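You operate a simulated robot arm through the tools that you are given. There is no shell and no other tool.

Carry out the task below with a simulated robot arm. There is one attempt and no reset: what you move stays moved.

Task
Mix the green cartridge, then clip it into the print head.
Fine: crank with the lid shut till the pale layer is gone; the mixer lid ends open; no print. Where these are worked on the way, their far stop is far enough and under half their travel is too little: mixer lid.

It is judged by the outcome, as a careful person would: the job done as asked, and still so three seconds after it is handed in. It fails if anything else is knocked over, pushed out of place, dropped, spilled or broken. A push-on lid holds only when it is set on centred and level and pressed home; a screw cap is set on level and turned clockwise until tight.

Robot
A 6-joint arm with a fingered hand, fixed in place. Base frame: the origin is on the floor under the middle of its stand, x ahead of it, y to its left, z up; the work surface is at about z = 0.82. Units: m, rad, N and s.
With the tool pointing down near the work surface it reaches from about 0.12 to 0.82 m from the base axis. Its first joint turns from -2.897 to 2.897 rad. Payload 5 kg.
Tool frame: the origin (TCP) lies between the finger pads and is the grasp point; the fingertips stand 0.036 m ahead of it; z points along the fingers, y is the line along which they close. The gripper opens to 0.12 m; its body begins 0.042 m behind the TCP. The gripper is a hand of 4 fingers: y runs from the thumb to the fingers, the wrist lies at [-0.019, -0.123, -0.211] in the tool frame, and closing takes about 1.5 s.
Orientation is told as [roll, pitch, yaw] about the base's x, y, z axes, in that order, counted from this pose: with the fingers straight down and the wrist toward the robot, the tool's x, y and z point along [0, 1, 0], [1, 0, 0] and [0, 0, -1] of the base frame.

Tools
- The arm moves only by the tool apply_moves. Its argument "deltas" is a list of rows, each a list of 7 numbers: the closure, from 0 (fully open) to 1 (shut), then the shift along the base's x, y, z in m, then the turn, a rotation vector about the base's x, y, z in rad. In form: [[hand, tx, ty, tz, wx, wy, wz], ...]. A call has 1 to 20 rows; each row is the pose to reach, as a shift and turn from the pose commanded when the call began. A row lasts 0.2 s, in which the tool goes at most 0.05 m and 0.15 rad; a call with a longer step from one row to the next is refused whole, and so is a gripper value outside its range. Where a pose cannot be reached the arm comes as near as it can. A force on the tool above 90 N (or 10 N above the force at the start of the call, whichever is more), or a blocked arm, ends the call early, and 0.2 s more pass. Each finger travels about 0.045 m/s and halts on what it meets, pressing with about 29 N; the grip force reading is that of the motor and also rises with nothing between the fingers. The clock runs only during rows and for 0.2 s after the last one: add rows that repeat a pose to give the fingers time. The reply holds the time, the measured pose of the TCP, the force on the tool along the base axes, the opening and the grip force, in the units named above and with some noise, with the torque about the TCP (base axes, N m) and any sound that the robot's microphone picked up.
- Cameras (640 x 400 px; columns grow to the right, rows downward): "scene" is fixed at [0.0485, -0.4993, 1.4868]; the picture's right is [0.95, -0.32, 0.00], its down [-0.09, -0.26, -0.96] and it looks along [0.31, 0.91, -0.27] (base axes); focal length 357 px, centre (320, 200). "wrist" rides on the gripper at [0.073, -0.101, -0.142] in the tool frame; the picture's right is [-0.79, 0.29, -0.54], its down [-0.56, -0.70, 0.44] and it looks along [-0.25, 0.65, 0.71] (tool axes); focal length 280 px, centre (320, 200). There is no depth. A picture from a camera that has moved, and an enlarged one, comes with that camera's place and axes in the base frame and with its lens.
- capture(camera): a new picture of that camera. The clock stands still meanwhile.
- slide_trunk(by): slides the trunk up (or, below 0, down) by that many m; the arm rides with it, the base frame stays. It gives what a move gives, with no picture.
- hand_shape(shape): the hand has 4 fingers and takes this shape, open, in about a second: jaw (thumb against the fingers, like two jaws); tri (thumb and two fingers); tip (a fingertip pinch); poke (one finger out to press); point (the index stretched); flat (the hand flat); cup (the hand cupped); fist (a fist). The gripper value then closes the fingers along that shape, each until it touches; the sizes above hold for jaw. It gives what a move gives, with no picture.
- inspect(camera, box): a new picture of the part [left, top, right, bottom] of that camera's present view, enlarged. The clock stands still meanwhile.
- hand_in(): hands the job in; it is judged then, once.

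Places have to be worked out from the pictures, the camera data and where the tool is seen. Open the gripper and draw the arm clear of the work before you hand the job in, unless the task says otherwise.

The tools are called after ">>>" as a command line: name --pt "numbers of a row" for each row, then --argument value for the rest, lists and objects as JSON in quotes. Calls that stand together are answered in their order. apply_moves: Moves the arm, as the interface text tells. Its arguments: {"type":"object","properties":{"deltas":{"type":"array"}},"required":["deltas"]} The other tools are called the same way: slide_trunk (by) moves the trunk up or down; hand_shape (shape) gives the hand a shape; capture (camera) takes a picture; inspect (camera, box) takes an enlarged picture of a part of a camera's view; hand_in () hands the job in.

At the start:

```text
t: 0.0
tcp_pos: [0.4262, 0.5765, 1.2898]
ee_rot: [0.002, -0.003, 0.002]
ft_force: [-0.5, 0.1, 0.0]
ft_torque: [0.01, -0.03, 0.02]
finger_gap: 0.1194
finger_force: 0.1
shape: jaw
trunk travel left (down, up): [-0.789, 0.051]
```

scene: 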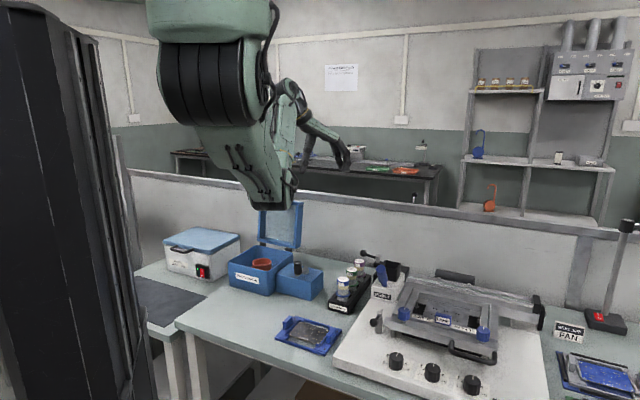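
wrist: 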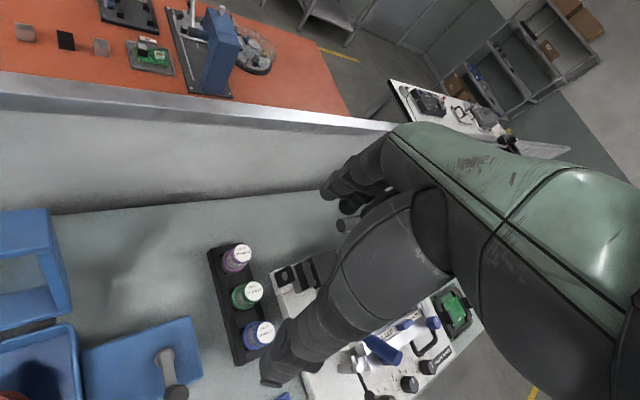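

I start by looking closely at the scene to identify the mixer, cartridges, and print head.

>>> inspect --camera "scene" --box '[220, 190, 420, 330]'

>>> inspect --camera "scene" --box '[340, 230, 560, 400]'

>>> inspect --camera "wrist" --box '[0, 200, 300, 400]'

>>> inspect --camera "wrist" --box '[240, 240, 500, 400]'

```text
2.86 times, centred on (320, 260) of scene
camera zoom: at [0.0485, -0.4993, 1.4868], right [0.95, -0.32, 0.0], down [-0.09, -0.26, -0.96], along [0.31, 0.91, -0.27], focal length 1020 px, centre (320, 29)
```

zoom: 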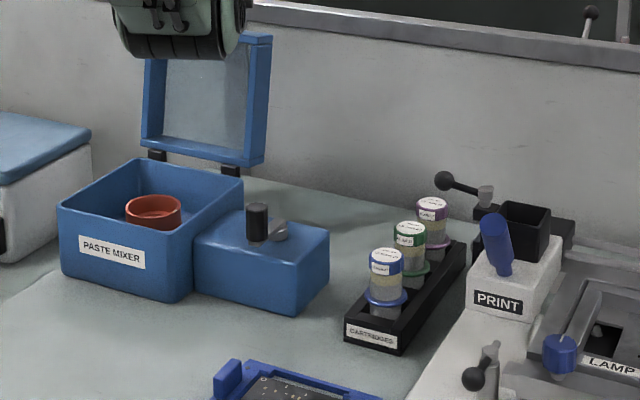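

```text
2.35 times, centred on (450, 315) of scene
camera zoom: at [0.0485, -0.4993, 1.4868], right [0.95, -0.32, 0.0], down [-0.09, -0.26, -0.96], along [0.31, 0.91, -0.27], focal length 840 px, centre (14, -71)
```

zoom: 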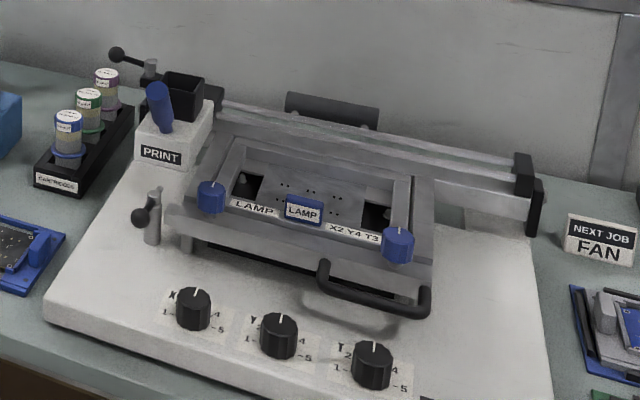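

```text
2.00 times, centred on (150, 300) of wrist
camera zoom: at [0.325, 0.6483, 1.4331], right [0.29, -0.79, 0.54], down [-0.7, -0.56, -0.45], along [0.66, -0.25, -0.71], focal length 561 px, centre (660, 0)
```

zoom: 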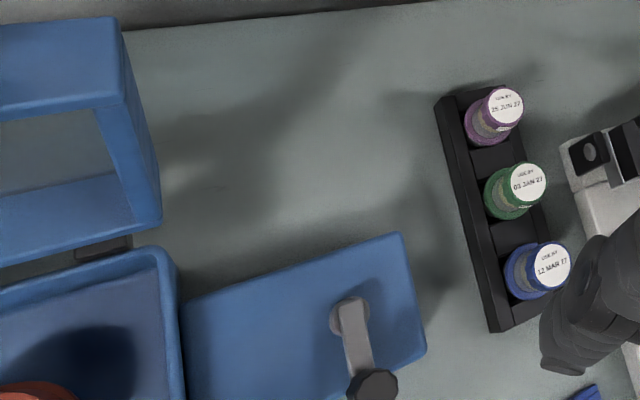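

```text
2.46 times, centred on (370, 320) of wrist
camera zoom: at [0.325, 0.6483, 1.4331], right [0.29, -0.79, 0.54], down [-0.7, -0.56, -0.45], along [0.66, -0.25, -0.71], focal length 690 px, centre (197, -95)
```

zoom: 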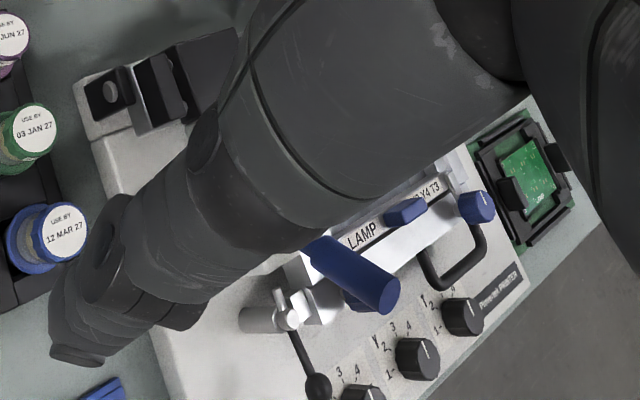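

The rack sits near (0.53, 0.52), the mixer near (0.25, 0.72), and the print head near (0.65, 0.49). I'll zoom in on the details before moving.

>>> inspect --camera "scene" --box '[320, 245, 384, 315]'

>>> inspect --camera "scene" --box '[355, 240, 435, 310]'

>>> inspect --camera "scene" --box '[225, 195, 335, 305]'

>>> inspect --camera "wrist" --box '[200, 230, 340, 370]'

```text
5.71 times, centred on (352, 280) of scene
camera zoom: at [0.0485, -0.4993, 1.4868], right [0.95, -0.32, 0.0], down [-0.09, -0.26, -0.96], along [0.31, 0.91, -0.27], focal length 2040 px, centre (137, -257)
```

zoom: 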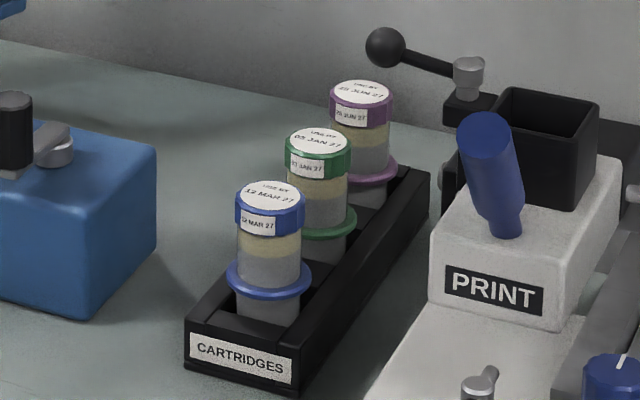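

```text
5.71 times, centred on (395, 275) of scene
camera zoom: at [0.0485, -0.4993, 1.4868], right [0.95, -0.32, 0.0], down [-0.09, -0.26, -0.96], along [0.31, 0.91, -0.27], focal length 2040 px, centre (-109, -229)
```

zoom: 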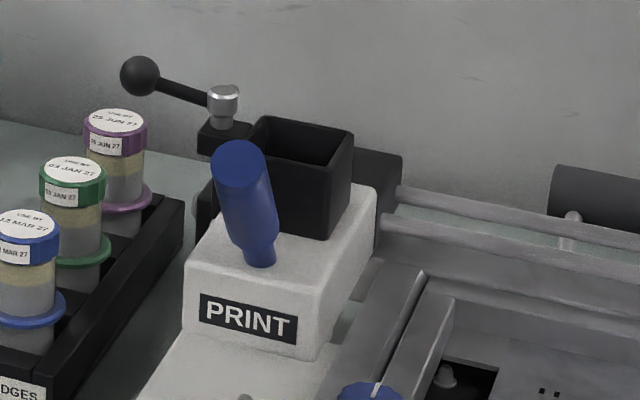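

```text
3.64 times, centred on (280, 250) of scene
camera zoom: at [0.0485, -0.4993, 1.4868], right [0.95, -0.32, 0.0], down [-0.09, -0.26, -0.96], along [0.31, 0.91, -0.27], focal length 1298 px, centre (466, 18)
```

zoom: 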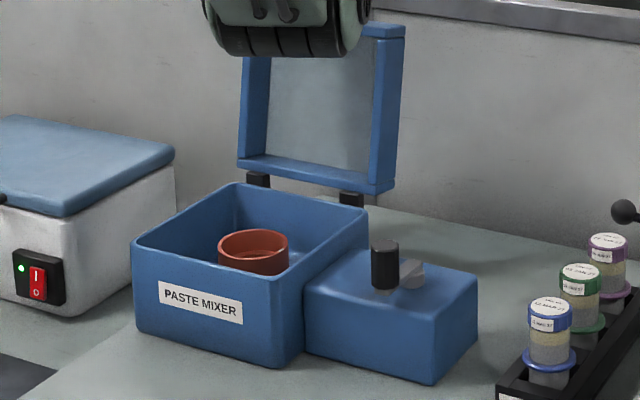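

```text
2.86 times, centred on (270, 300) of wrist
camera zoom: at [0.325, 0.6483, 1.4331], right [0.29, -0.79, 0.54], down [-0.7, -0.56, -0.45], along [0.66, -0.25, -0.71], focal length 801 px, centre (463, -86)
```

zoom: 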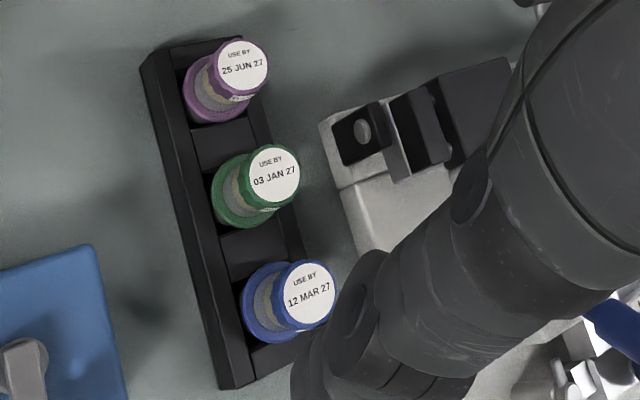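

I'll move the hand to a spot above the print head, well clear of everything, to get a closer look from the wrist camera.

>>> apply_moves --pt "0 0.024 -0.026 -0.022 0 0 0" --pt "0 0.048 -0.052 -0.043 0 0 0" --pt "0 0.072 -0.078 -0.065 0 0 0" --pt "0 0.097 -0.105 -0.087 0 0 0" --pt "0 0.121 -0.131 -0.108 0 0 0" --pt "0 0.145 -0.157 -0.13 0 0 0"

>>> capture --camera "wrist"

>>> capture --camera "scene"

```text
t: 1.4
tcp_pos: [0.5694, 0.417, 1.161]
ee_rot: [0.003, -0.002, 0.004]
ft_force: [0.0, -0.3, 0.0]
ft_torque: [0.01, 0.02, -0.01]
finger_gap: 0.1197
finger_force: 0.1
shape: jaw
trunk travel left (down, up): [-0.789, 0.051]
```

```text
taken
camera wrist: at [0.4676, 0.4889, 1.3049], right [0.29, -0.79, 0.54], down [-0.7, -0.56, -0.45], along [0.66, -0.25, -0.71], focal length 280 px, centre (320, 200)
```

wrist: 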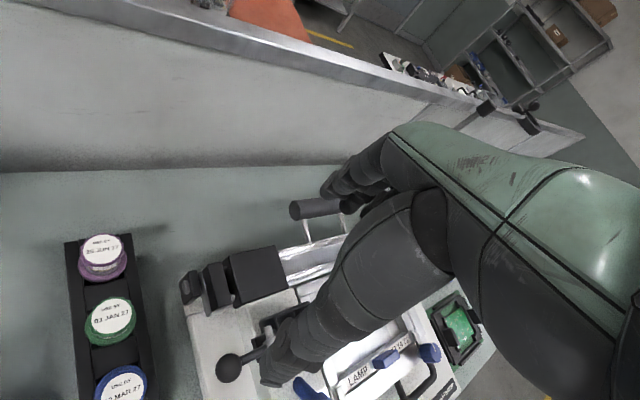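

```text
taken
```

scene: 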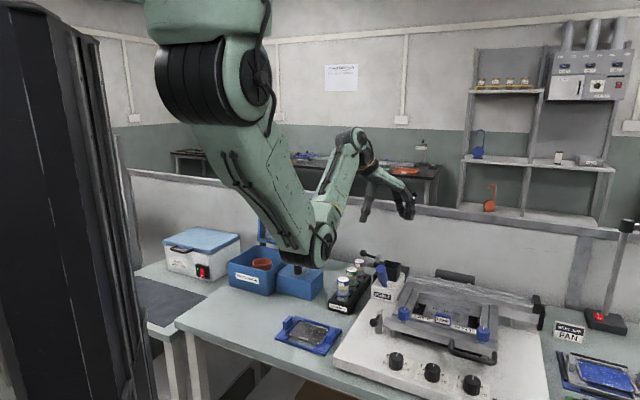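

The view is closer; I zoom in on the print head and rack.

>>> inspect --camera "wrist" --box '[160, 220, 340, 400]'

>>> inspect --camera "wrist" --box '[50, 220, 180, 400]'

>>> inspect --camera "scene" --box '[350, 235, 430, 305]'

```text
2.22 times, centred on (250, 310) of wrist
camera zoom: at [0.4676, 0.4889, 1.3049], right [0.29, -0.79, 0.54], down [-0.7, -0.56, -0.45], along [0.66, -0.25, -0.71], focal length 623 px, centre (476, -44)
```

zoom: 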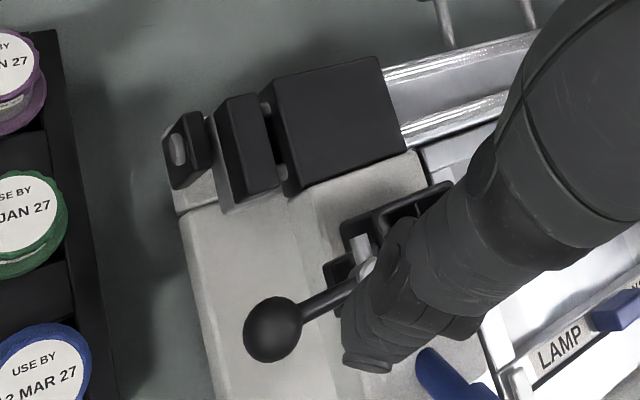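

```text
2.22 times, centred on (115, 310) of wrist
camera zoom: at [0.4676, 0.4889, 1.3049], right [0.29, -0.79, 0.54], down [-0.7, -0.56, -0.45], along [0.66, -0.25, -0.71], focal length 623 px, centre (776, -44)
```

zoom: 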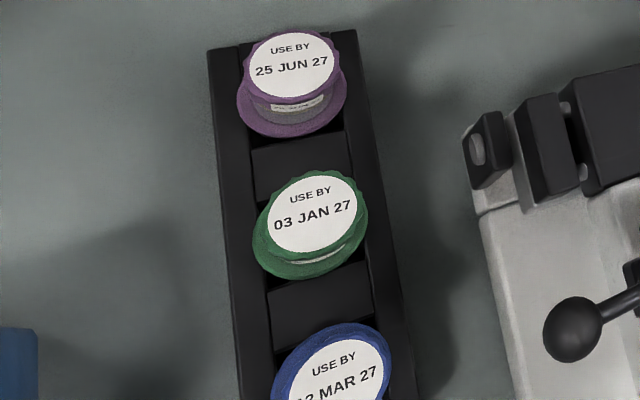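

```text
5.71 times, centred on (390, 270) of scene
camera zoom: at [0.0485, -0.4993, 1.4868], right [0.95, -0.32, 0.0], down [-0.09, -0.26, -0.96], along [0.31, 0.91, -0.27], focal length 2040 px, centre (-80, -200)
```

zoom: 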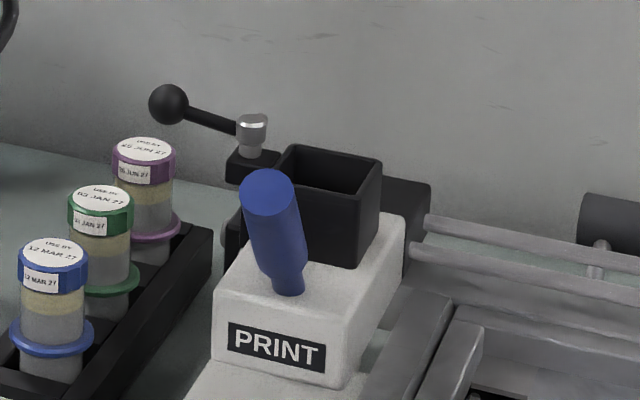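

Triangulating from both views: the print-head pivot knob is at about (0.537, 0.387, 1.024), its ball at (0.50, 0.414, 1.04), and the green cap top at about (0.515, 0.523, 0.923). Next I look at the hand itself to learn its finger geometry.

>>> inspect --camera "scene" --box '[300, 110, 440, 240]'

>>> inspect --camera "scene" --box '[325, 250, 385, 320]'

```text
3.08 times, centred on (370, 175) of scene
camera zoom: at [0.0485, -0.4993, 1.4868], right [0.95, -0.32, 0.0], down [-0.09, -0.26, -0.96], along [0.31, 0.91, -0.27], focal length 1099 px, centre (166, 277)
```

zoom: 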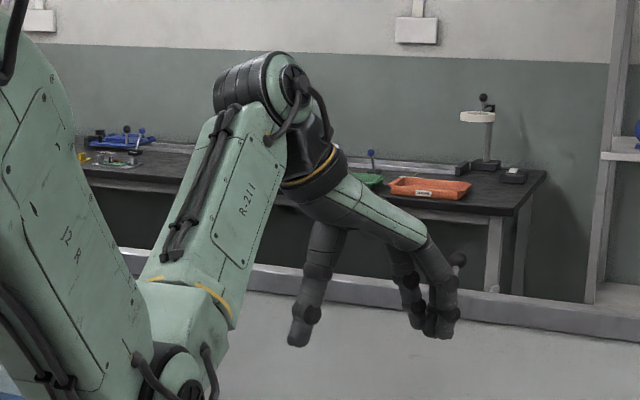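

```text
5.71 times, centred on (355, 285) of scene
camera zoom: at [0.0485, -0.4993, 1.4868], right [0.95, -0.32, 0.0], down [-0.09, -0.26, -0.96], along [0.31, 0.91, -0.27], focal length 2040 px, centre (120, -286)
```

zoom: 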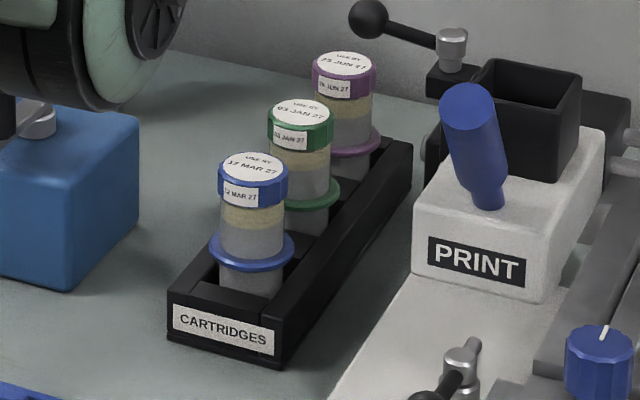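

The hand has the thumb on one side and fingers on the other. I move it further to −y so that the print head falls in the clear left part of the wrist view.

>>> apply_moves --pt "0 -0.004 -0.043 0.013 0 0 0" --pt "0 -0.009 -0.085 0.026 0 0 0" --pt "0 -0.013 -0.128 0.04 0 0 0" --pt "0 -0.018 -0.17 0.053 0 0 0" --pt "0 -0.018 -0.17 0.053 0 0 0"

>>> capture --camera "wrist"

>>> inspect --camera "wrist" --box '[70, 160, 230, 320]'

```text
t: 2.6
tcp_pos: [0.5568, 0.2499, 1.2123]
ee_rot: [0.0, -0.003, 0.004]
ft_force: [0.6, 0.1, 0.1]
ft_torque: [-0.03, -0.01, -0.03]
finger_gap: 0.1197
finger_force: 0.1
shape: jaw
trunk travel left (down, up): [-0.789, 0.051]
```

```text
taken
camera wrist: at [0.4545, 0.3229, 1.3559], right [0.29, -0.79, 0.54], down [-0.7, -0.56, -0.45], along [0.66, -0.25, -0.71], focal length 280 px, centre (320, 200)
```

wrist: 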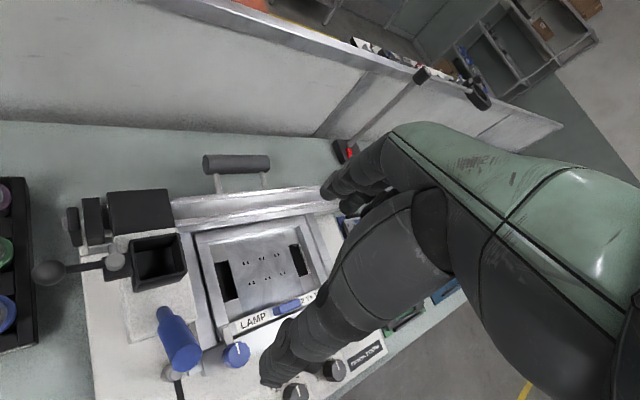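

```text
2.50 times, centred on (150, 240) of wrist
camera zoom: at [0.4545, 0.3229, 1.3559], right [0.29, -0.79, 0.54], down [-0.7, -0.56, -0.45], along [0.66, -0.25, -0.71], focal length 701 px, centre (745, 100)
```

zoom: 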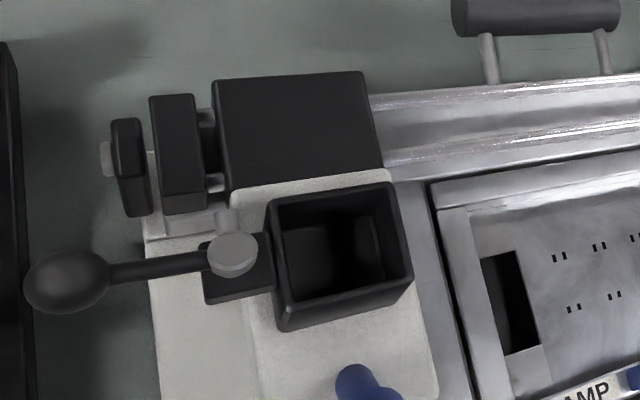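

The print head is clear now: a square socket centred near (0.562, 0.351) with its rim at z≈1.012, and a swing clip pivoting at about (0.536, 0.383) whose short stub swings over the socket when the ball is pushed outward. Next I view the mixer.

>>> apply_moves --pt "0 -0.032 0.031 0.01 0 0 0" --pt "0 -0.064 0.062 0.02 0 0 0" --pt "0 -0.096 0.093 0.02 0 0 0" --pt "0 -0.128 0.124 0.02 0 0 0" --pt "0 -0.16 0.155 0.02 0 0 0" --pt "0 -0.192 0.185 0.02 0 0 0" --pt "0 -0.224 0.216 0.02 0 0 0" --pt "0 -0.256 0.247 0.02 0 0 0" --pt "0 -0.288 0.278 0.02 0 0 0" --pt "0 -0.32 0.309 0.02 0 0 0" --pt "0 -0.353 0.34 0.02 0 0 0" --pt "0 -0.353 0.34 0.02 0 0 0"

>>> capture --camera "wrist"

>>> capture --camera "scene"

```text
t: 5.2
tcp_pos: [0.2266, 0.6337, 1.1932]
ee_rot: [0.004, -0.004, 0.002]
ft_force: [-0.1, -0.2, -0.6]
ft_torque: [0.02, -0.02, 0.03]
finger_gap: 0.1197
finger_force: 0.0
shape: jaw
out of reach, approached as far as the arm can: row 1, 2, 3, 4, 5, 6, 7, 8, 9, 10, 11, 12
trunk travel left (down, up): [-0.789, 0.051]
```

```text
taken
camera wrist: at [0.1249, 0.706, 1.3365], right [0.29, -0.79, 0.54], down [-0.7, -0.56, -0.45], along [0.66, -0.25, -0.71], focal length 280 px, centre (320, 200)
```

wrist: 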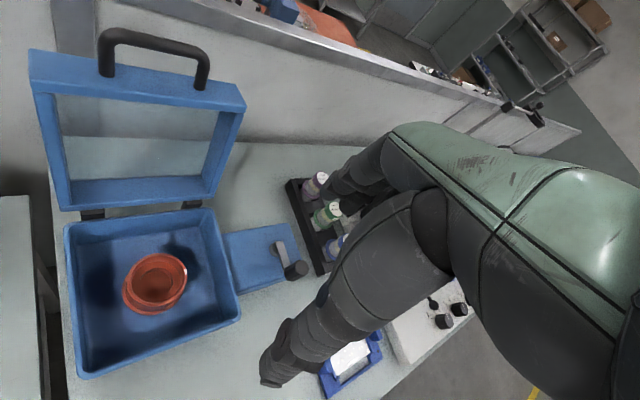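

```text
taken
```

scene: 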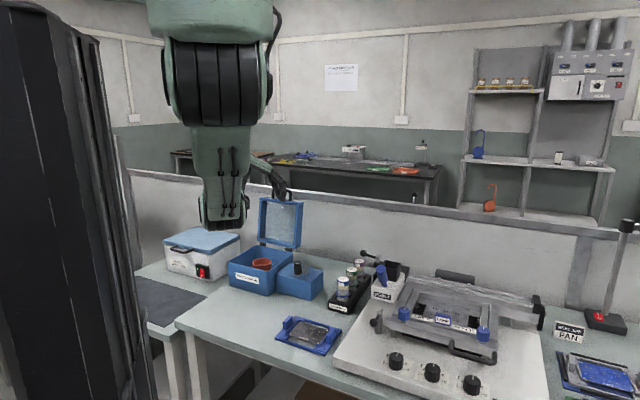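

The lid has a black U-handle at its free edge. I zoom in on the mixer and lid details.

>>> inspect --camera "wrist" --box '[20, 10, 260, 220]'

>>> inspect --camera "wrist" --box '[50, 190, 330, 390]'

>>> inspect --camera "scene" --box '[220, 170, 340, 310]'

```text
1.90 times, centred on (140, 115) of wrist
camera zoom: at [0.1249, 0.706, 1.3365], right [0.29, -0.79, 0.54], down [-0.7, -0.56, -0.45], along [0.66, -0.25, -0.71], focal length 534 px, centre (663, 362)
```

zoom: 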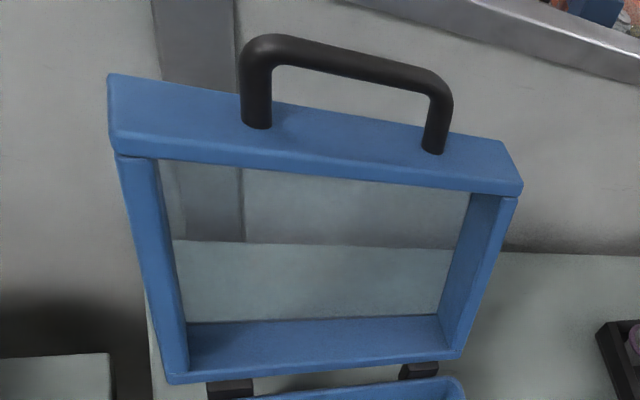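

```text
2.00 times, centred on (190, 290) of wrist
camera zoom: at [0.1249, 0.706, 1.3365], right [0.29, -0.79, 0.54], down [-0.7, -0.56, -0.45], along [0.66, -0.25, -0.71], focal length 561 px, centre (580, 20)
```

zoom: 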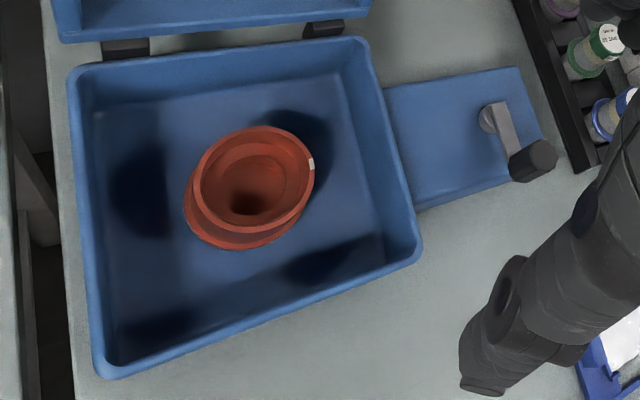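

```text
2.86 times, centred on (280, 240) of scene
camera zoom: at [0.0485, -0.4993, 1.4868], right [0.95, -0.32, 0.0], down [-0.09, -0.26, -0.96], along [0.31, 0.91, -0.27], focal length 1020 px, centre (434, 86)
```

zoom: 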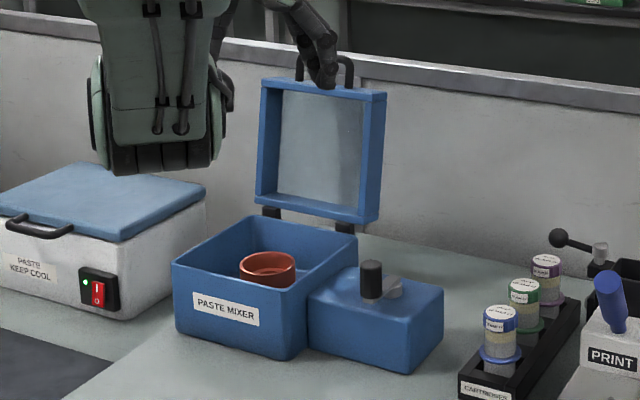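

The cup is at about (0.231, 0.724, rim z≈0.90) in the middle of the box. The crank pivot is near (0.364, 0.599), with its knob about 0.05 m from it toward the robot. Now I go above the green cartridge with the hand yawed −45°, so it closes across the rack row.

>>> apply_moves --pt "0 0.036 -0.014 -0.011 0 0 -0.1" --pt "0 0.072 -0.028 -0.022 0 0 -0.2" --pt "0 0.107 -0.043 -0.034 0 0 -0.3" --pt "0 0.143 -0.057 -0.045 0 0 -0.4" --pt "0 0.178 -0.072 -0.056 0 0 -0.5" --pt "0 0.214 -0.086 -0.067 0 0 -0.6" --pt "0 0.249 -0.1 -0.079 0 0 -0.7" --pt "0 0.285 -0.115 -0.09 0 0 -0.785" --pt "0 0.285 -0.115 -0.09 0 0 -0.785"

>>> capture --camera "wrist"

>>> capture --camera "scene"

```text
t: 7.2
tcp_pos: [0.5094, 0.5141, 1.1057]
ee_rot: [0.001, -0.004, -0.783]
ft_force: [0.7, 0.5, -0.4]
ft_torque: [-0.01, -0.02, -0.03]
finger_gap: 0.1197
finger_force: 0.1
shape: jaw
out of reach, approached as far as the arm can: row 1, 2, 3, 4
trunk travel left (down, up): [-0.789, 0.051]
```

```text
taken
camera wrist: at [0.4887, 0.6376, 1.2489], right [-0.36, -0.76, 0.54], down [-0.89, 0.1, -0.45], along [0.29, -0.64, -0.71], focal length 280 px, centre (320, 200)
```

wrist: 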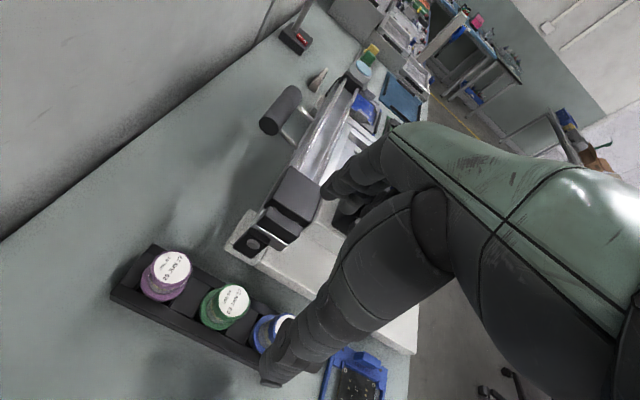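

```text
taken
```

scene: 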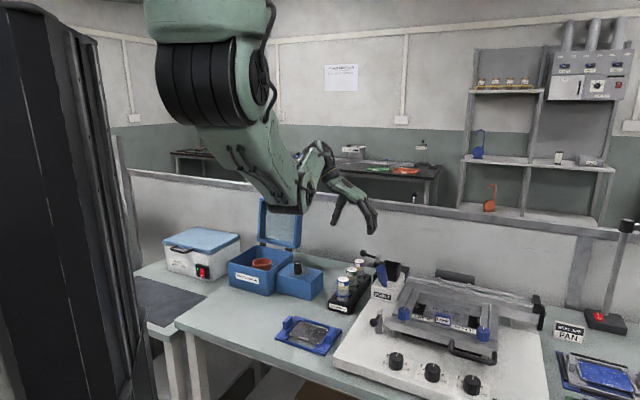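

I'm right above the green cap at about (0.512, 0.521). A printer plate stands about 0.085 m off on the finger side, so I partly close the hand first and descend part-way for a check.

>>> apply_moves --pt "0.15 0.002 0.006 -0.02 0 0 0" --pt "0.3 0.002 0.006 -0.04 0 0 0" --pt "0.36 0.002 0.006 -0.06 0 0 0" --pt "0.36 0.002 0.006 -0.08 0 0 0" --pt "0.36 0.002 0.006 -0.1 0 0 0" --pt "0.36 0.002 0.006 -0.1 0 0 0"

>>> capture --camera "wrist"

>>> inspect --camera "scene" --box '[300, 190, 440, 320]'

```text
t: 8.6
tcp_pos: [0.5097, 0.5208, 1.0058]
ee_rot: [0.002, -0.003, -0.783]
ft_force: [0.3, -0.1, 0.4]
ft_torque: [0.01, -0.02, 0.0]
finger_gap: 0.0774
finger_force: 0.0
shape: jaw
trunk travel left (down, up): [-0.789, 0.051]
```

```text
taken
camera wrist: at [0.4891, 0.6437, 1.1491], right [-0.35, -0.76, 0.54], down [-0.89, 0.1, -0.45], along [0.29, -0.64, -0.71], focal length 280 px, centre (320, 200)
```

wrist: 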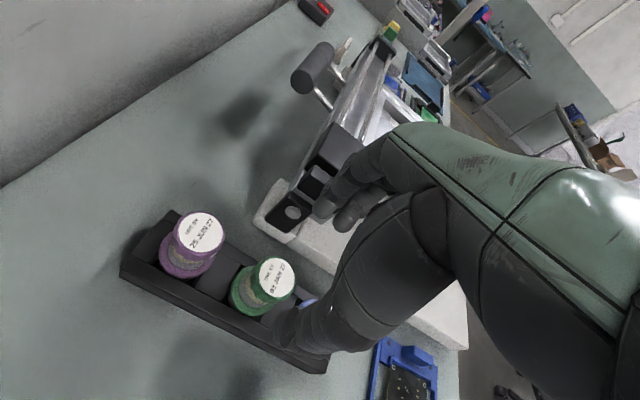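

```text
3.08 times, centred on (370, 255) of scene
camera zoom: at [0.0485, -0.4993, 1.4868], right [0.95, -0.32, 0.0], down [-0.09, -0.26, -0.96], along [0.31, 0.91, -0.27], focal length 1099 px, centre (166, 31)
```

zoom: 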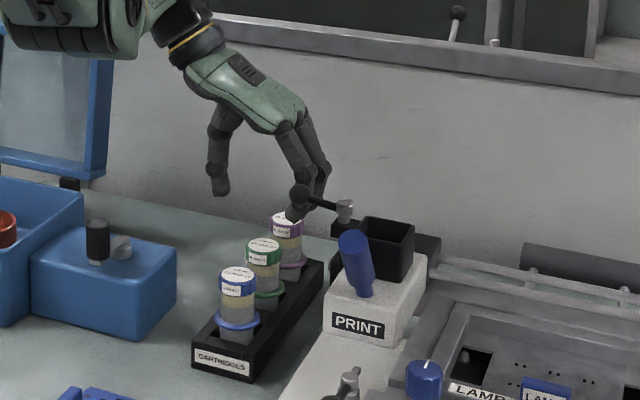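

The green cap reads (0.5125, 0.522), centred between thumb and fingers. I descend to cap height (TCP z≈0.914) with the hand at 77 mm opening.

>>> apply_moves --pt "0.36 0.002 0.001 -0.02 0 0 0" --pt "0.36 0.002 0.001 -0.04 0 0 0" --pt "0.36 0.002 0.001 -0.06 0 0 0" --pt "0.36 0.002 0.001 -0.08 0 0 0" --pt "0.36 0.002 0.001 -0.091 0 0 0" --pt "0.36 0.002 0.001 -0.091 0 0 0"

>>> inspect --camera "scene" --box '[320, 230, 410, 310]'

>>> capture --camera "wrist"

```text
t: 10.0
tcp_pos: [0.4956, 0.5015, 0.9318]
ee_rot: [0.002, -0.003, -0.783]
ft_force: [0.7, 0.3, -0.2]
ft_torque: [0.05, 0.0, -0.02]
finger_gap: 0.0771
finger_force: 0.1
shape: jaw
out of reach, approached as far as the arm can: row 2, 3, 4, 5, 6
trunk travel left (down, up): [-0.789, 0.051]
```

```text
5.00 times, centred on (365, 270) of scene
camera zoom: at [0.0485, -0.4993, 1.4868], right [0.95, -0.32, 0.0], down [-0.09, -0.26, -0.96], along [0.31, 0.91, -0.27], focal length 1785 px, centre (95, -150)
```

zoom: 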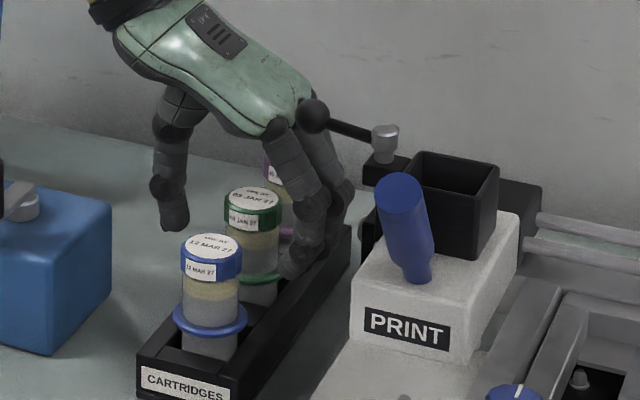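

```text
taken
camera wrist: at [0.4758, 0.6251, 1.0756], right [-0.35, -0.76, 0.54], down [-0.89, 0.1, -0.45], along [0.29, -0.64, -0.71], focal length 280 px, centre (320, 200)
```

wrist: 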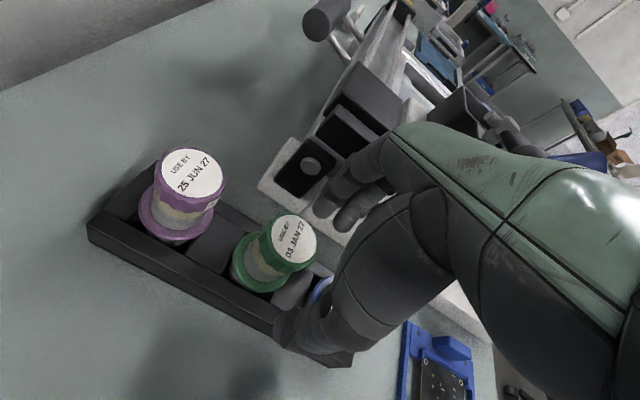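

The arm ran out of reach at this yaw (it stopped at 0.4956, 0.5015, 0.932) without touching anything. Lowering the trunk will add reach at low heights, so I go back up first.

>>> apply_moves --pt "0.36 0 0 0.04 0 0 0" --pt "0.36 0.0 0.0 0.08 0 0 0" --pt "0.36 0.008 0.01 0.12 0 0 0" --pt "0.36 0.0164 0.0205 0.16 0 0 0" --pt "0.36 0.0164 0.0205 0.19 0 0 0" --pt "0.36 0.0164 0.0205 0.19 0 0 0"

>>> capture --camera "scene"

```text
t: 11.4
tcp_pos: [0.5103, 0.5188, 1.1231]
ee_rot: [-0.002, -0.003, -0.784]
ft_force: [-0.6, 0.9, -0.2]
ft_torque: [0.0, 0.02, 0.01]
finger_gap: 0.0772
finger_force: 0.1
shape: jaw
trunk travel left (down, up): [-0.789, 0.051]
```

```text
taken
```

scene: 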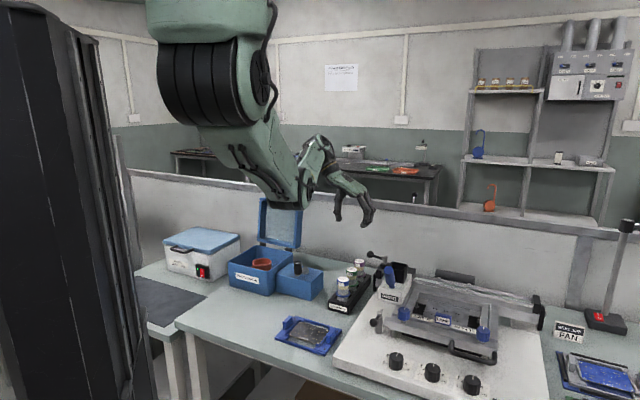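

I slide the trunk down 0.12 m; the hand will end near z≈1.00, still above the cap tops (0.923).

>>> slide_trunk --by -0.12

>>> capture --camera "scene"

```text
t: 12.9
tcp_pos: [0.5097, 0.5202, 1.0041]
ee_rot: [0.002, -0.003, -0.784]
ft_force: [-0.4, -0.3, 0.0]
ft_torque: [0.01, 0.01, 0.01]
finger_gap: 0.0769
finger_force: 0.1
shape: jaw
trunk travel left (down, up): [-0.669, 0.171]
```

```text
taken
```

scene: 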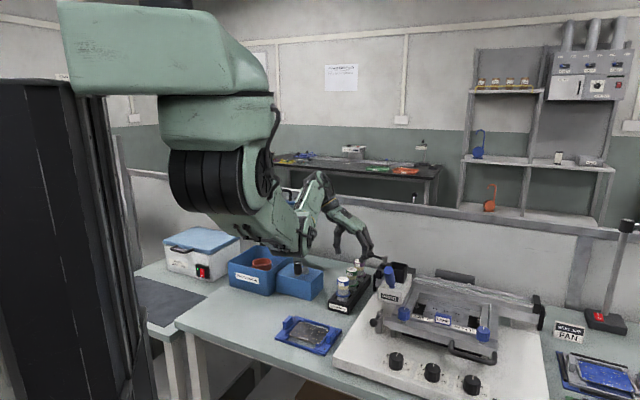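

Now I descend again to cap height, watching for reach limits.

>>> apply_moves --pt "0.36 0.002 0.002 -0.02 0 0 0" --pt "0.36 0.002 0.002 -0.04 0 0 0" --pt "0.36 0.002 0.002 -0.055 0 0 0" --pt "0.36 0.002 0.002 -0.055 0 0 0"

>>> capture --camera "wrist"

>>> capture --camera "scene"

>>> inspect --camera "scene" --box '[320, 230, 410, 310]'

```text
t: 13.9
tcp_pos: [0.5128, 0.522, 0.9469]
ee_rot: [0.001, -0.003, -0.784]
ft_force: [0.1, 0.5, -0.3]
ft_torque: [-0.02, -0.01, 0.01]
finger_gap: 0.0772
finger_force: 0.0
shape: jaw
trunk travel left (down, up): [-0.669, 0.171]
```

```text
taken
camera wrist: at [0.4918, 0.646, 1.0899], right [-0.35, -0.76, 0.54], down [-0.89, 0.1, -0.45], along [0.29, -0.64, -0.71], focal length 280 px, centre (320, 200)
```

wrist: 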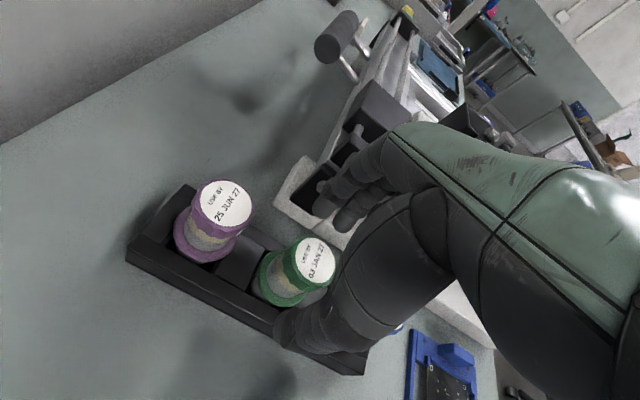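

```text
taken
```

scene: 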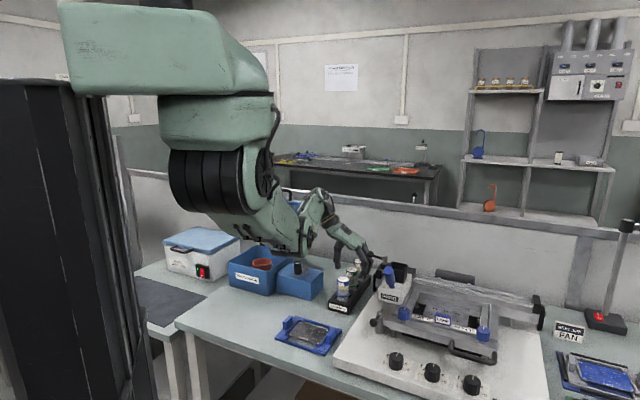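

```text
5.00 times, centred on (365, 270) of scene
camera zoom: at [0.0485, -0.4993, 1.4868], right [0.95, -0.32, 0.0], down [-0.09, -0.26, -0.96], along [0.31, 0.91, -0.27], focal length 1785 px, centre (95, -150)
```

zoom: 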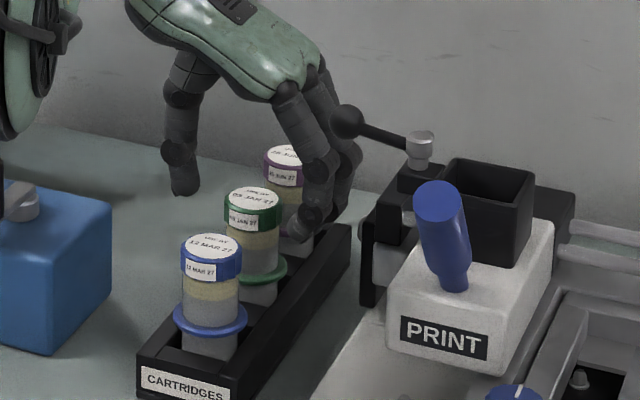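

Important finding: the PRINT carriage has slid about 2 cm along its rail compared with the start — my hand must have brushed its ball lever while lifting. I'll have to slide it back later. For now the ball is clear of the hand, so I continue down to the cap and check.

>>> apply_moves --pt "0.36 0.0 0.0 -0.01 0 0 0" --pt "0.36 0.0 0.0 -0.02 0 0 0" --pt "0.36 0.0 0.0 -0.03 0 0 0" --pt "0.36 0.0 0.0 -0.033 0 0 0"

>>> inspect --camera "scene" --box '[320, 230, 410, 310]'

>>> inspect --camera "wrist" --box '[200, 140, 400, 340]'

```text
t: 14.9
tcp_pos: [0.5123, 0.522, 0.9152]
ee_rot: [0.002, -0.003, -0.784]
ft_force: [0.4, -0.9, -0.2]
ft_torque: [-0.01, 0.03, 0.0]
finger_gap: 0.0771
finger_force: 0.0
shape: jaw
trunk travel left (down, up): [-0.669, 0.171]
```

```text
5.00 times, centred on (365, 270) of scene
camera zoom: at [0.0485, -0.4993, 1.4868], right [0.95, -0.32, 0.0], down [-0.09, -0.26, -0.96], along [0.31, 0.91, -0.27], focal length 1785 px, centre (95, -150)
```

zoom: 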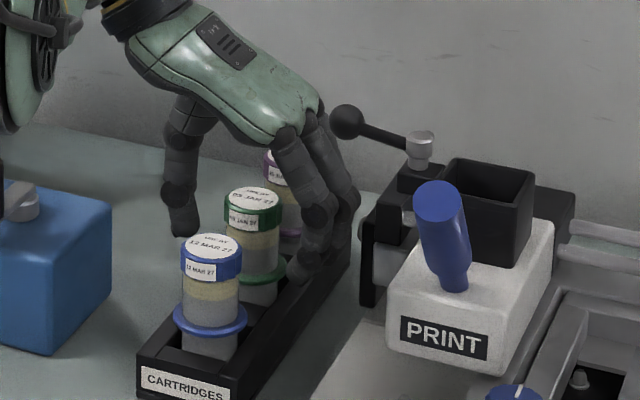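

```text
2.00 times, centred on (300, 240) of wrist
camera zoom: at [0.4918, 0.6454, 1.0584], right [-0.36, -0.76, 0.54], down [-0.89, 0.1, -0.45], along [0.29, -0.64, -0.71], focal length 561 px, centre (360, 120)
```

zoom: 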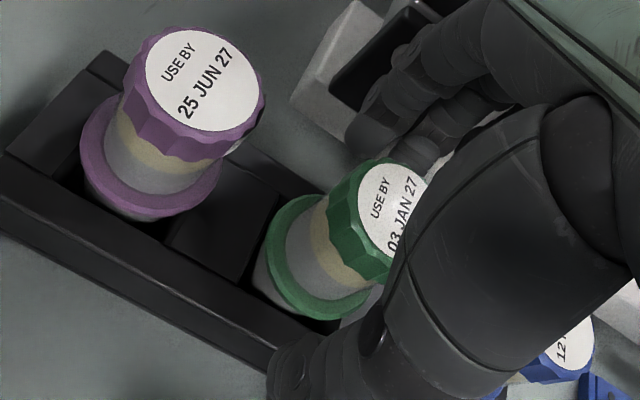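

Fingers straddle the green cap cleanly. I rise 4 mm to keep the fingertips off the flange and close.

>>> apply_moves --pt "0.36 0 0 0.004 0 0 0" --pt "0.5 0 0 0.004 0 0 0" --pt "0.6 0 0 0.004 0 0 0" --pt "0.7 0 0 0.004 0 0 0" --pt "0.8 0 0 0.004 0 0 0" --pt "0.9 0 0 0.004 0 0 0" --pt "1.0 0 0 0.004 0 0 0" --pt "1.0 0 0 0.004 0 0 0" --pt "1.0 0 0 0.004 0 0 0"

>>> inspect --camera "scene" --box '[320, 230, 410, 310]'

>>> inspect --camera "wrist" --box '[200, 140, 400, 340]'

```text
t: 16.9
tcp_pos: [0.5118, 0.5224, 0.919]
ee_rot: [0.003, -0.003, -0.784]
ft_force: [0.8, -0.5, 0.5]
ft_torque: [0.02, -0.02, -0.01]
finger_gap: 0.03
finger_force: 29.1
shape: jaw
trunk travel left (down, up): [-0.669, 0.171]
```

```text
5.00 times, centred on (365, 270) of scene
camera zoom: at [0.0485, -0.4993, 1.4868], right [0.95, -0.32, 0.0], down [-0.09, -0.26, -0.96], along [0.31, 0.91, -0.27], focal length 1785 px, centre (95, -150)
```

zoom: 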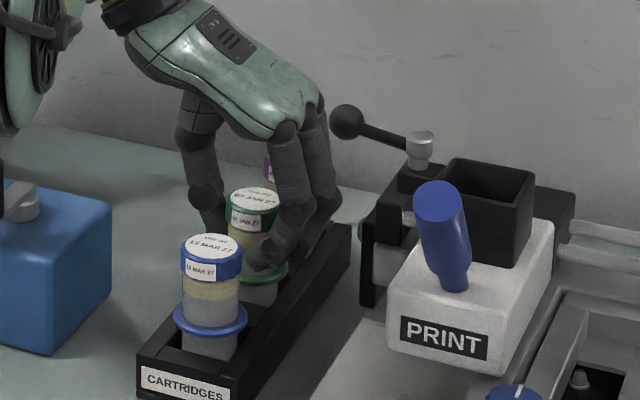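

```text
2.00 times, centred on (300, 240) of wrist
camera zoom: at [0.4917, 0.6455, 1.0624], right [-0.35, -0.76, 0.54], down [-0.89, 0.1, -0.45], along [0.29, -0.64, -0.71], focal length 561 px, centre (360, 120)
```

zoom: 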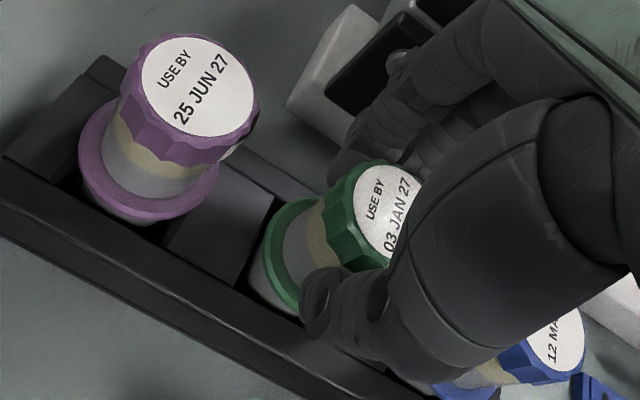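

The grip is firm at a 30 mm gap on the body under the cap. I lift straight up 0.16 m.

>>> apply_moves --pt "1 0 0 0.015 0 0 0" --pt "1 0 0 0.035 0 0 0" --pt "1 0 0 0.06 0 0 0" --pt "1 0 0 0.085 0 0 0" --pt "1 0 0 0.11 0 0 0" --pt "1 0 0 0.135 0 0 0" --pt "1 0 0 0.16 0 0 0" --pt "1 0 0 0.16 0 0 0"

>>> capture --camera "scene"

>>> inspect --camera "scene" --box '[310, 200, 420, 310]'

>>> capture --camera "wrist"

```text
t: 18.7
tcp_pos: [0.5216, 0.532, 1.0707]
ee_rot: [0.002, -0.004, -0.783]
ft_force: [0.1, 0.3, -3.4]
ft_torque: [0.02, 0.02, -0.04]
finger_gap: 0.03
finger_force: 29.2
shape: jaw
out of reach, approached as far as the arm can: row 6, 7, 8
trunk travel left (down, up): [-0.669, 0.171]
```

```text
taken
```

scene: 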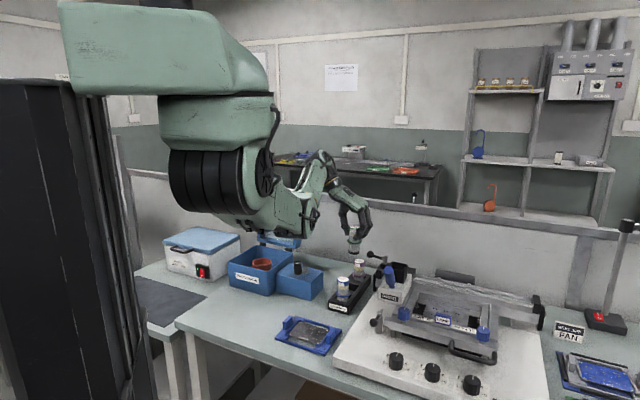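

```text
3.64 times, centred on (365, 255) of scene
camera zoom: at [0.0485, -0.4993, 1.4868], right [0.95, -0.32, 0.0], down [-0.09, -0.26, -0.96], along [0.31, 0.91, -0.27], focal length 1298 px, centre (156, 0)
```

zoom: 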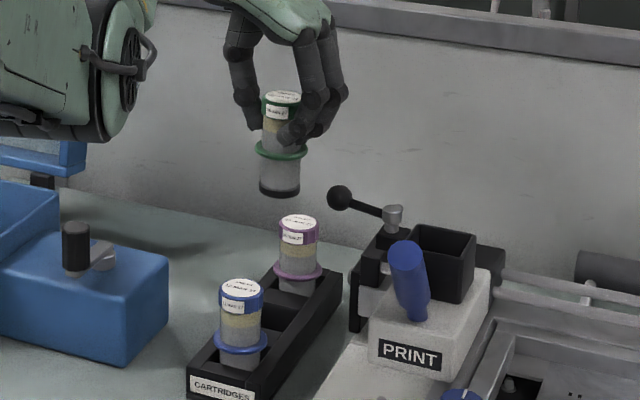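

```text
taken
camera wrist: at [0.5028, 0.6559, 1.2147], right [-0.35, -0.76, 0.54], down [-0.89, 0.1, -0.45], along [0.29, -0.64, -0.71], focal length 280 px, centre (320, 200)
```

wrist: 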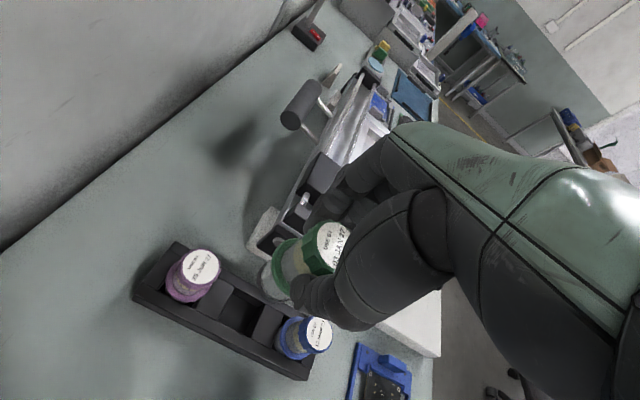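

The green cartridge is up, upright, with about 0.05 m from its cap top to the flange and 0.04 m below the flange. I carry it over toward the mixer cup, yawing the hand to 0 on the way.

>>> apply_moves --pt "1 -0.03 0.021 -0.004 0 0 0.09" --pt "1 -0.06 0.042 -0.008 0 0 0.18" --pt "1 -0.09 0.063 -0.01 0 0 0.27" --pt "1 -0.12 0.084 -0.012 0 0 0.36" --pt "1 -0.15 0.105 -0.012 0 0 0.45" --pt "1 -0.18 0.126 -0.012 0 0 0.54" --pt "1 -0.21 0.147 -0.012 0 0 0.63" --pt "1 -0.24 0.165 -0.012 0 0 0.71" --pt "1 -0.27 0.18 -0.012 0 0 0.784" --pt "1 -0.289 0.192 -0.012 0 0 0.784" --pt "1 -0.289 0.192 -0.012 0 0 0.784"

>>> capture --camera "wrist"

>>> capture --camera "scene"

>>> inspect --camera "scene" --box '[210, 190, 350, 310]'

```text
t: 21.1
tcp_pos: [0.2363, 0.7241, 1.0585]
ee_rot: [0.002, -0.002, 0.001]
ft_force: [-0.3, 0.2, -2.2]
ft_torque: [0.01, -0.01, 0.01]
finger_gap: 0.0299
finger_force: 28.8
shape: jaw
trunk travel left (down, up): [-0.669, 0.171]
```

```text
taken
camera wrist: at [0.1353, 0.7973, 1.2027], right [0.29, -0.79, 0.54], down [-0.7, -0.56, -0.45], along [0.66, -0.25, -0.71], focal length 280 px, centre (320, 200)
```

wrist: 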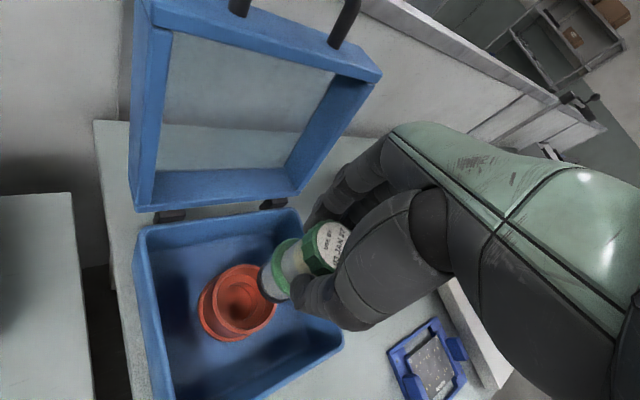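

```text
taken
```

scene: 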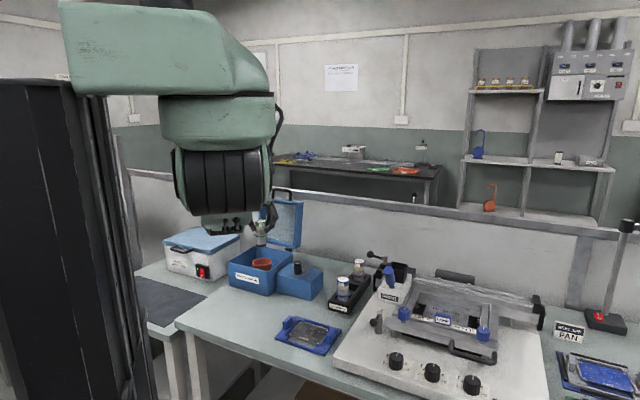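

```text
3.33 times, centred on (280, 250) of scene
camera zoom: at [0.0485, -0.4993, 1.4868], right [0.95, -0.32, 0.0], down [-0.09, -0.26, -0.96], along [0.31, 0.91, -0.27], focal length 1190 px, centre (453, 33)
```

zoom: 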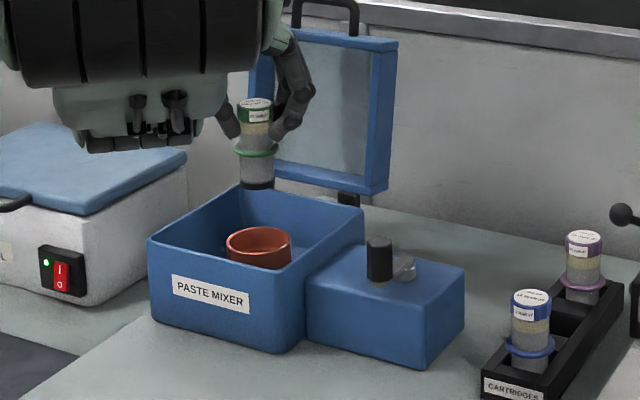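

The cartridge hangs almost exactly over the cup. I zoom in to measure the remaining offset.

>>> inspect --camera "wrist" --box '[170, 200, 370, 370]'

>>> inspect --camera "scene" --box '[235, 215, 305, 285]'

```text
2.35 times, centred on (270, 285) of wrist
camera zoom: at [0.1353, 0.7973, 1.2027], right [0.29, -0.79, 0.54], down [-0.7, -0.56, -0.45], along [0.66, -0.25, -0.71], focal length 660 px, centre (438, 0)
```

zoom: 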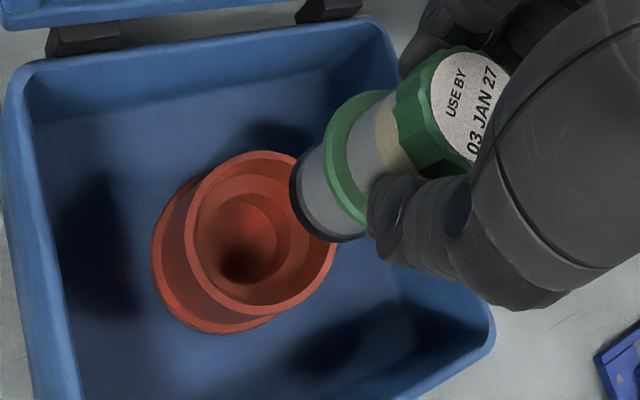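

```text
5.71 times, centred on (270, 250) of scene
camera zoom: at [0.0485, -0.4993, 1.4868], right [0.95, -0.32, 0.0], down [-0.09, -0.26, -0.96], along [0.31, 0.91, -0.27], focal length 2040 px, centre (606, -86)
```

zoom: 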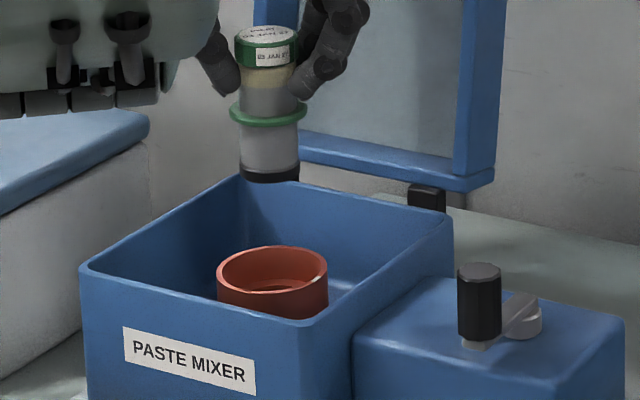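

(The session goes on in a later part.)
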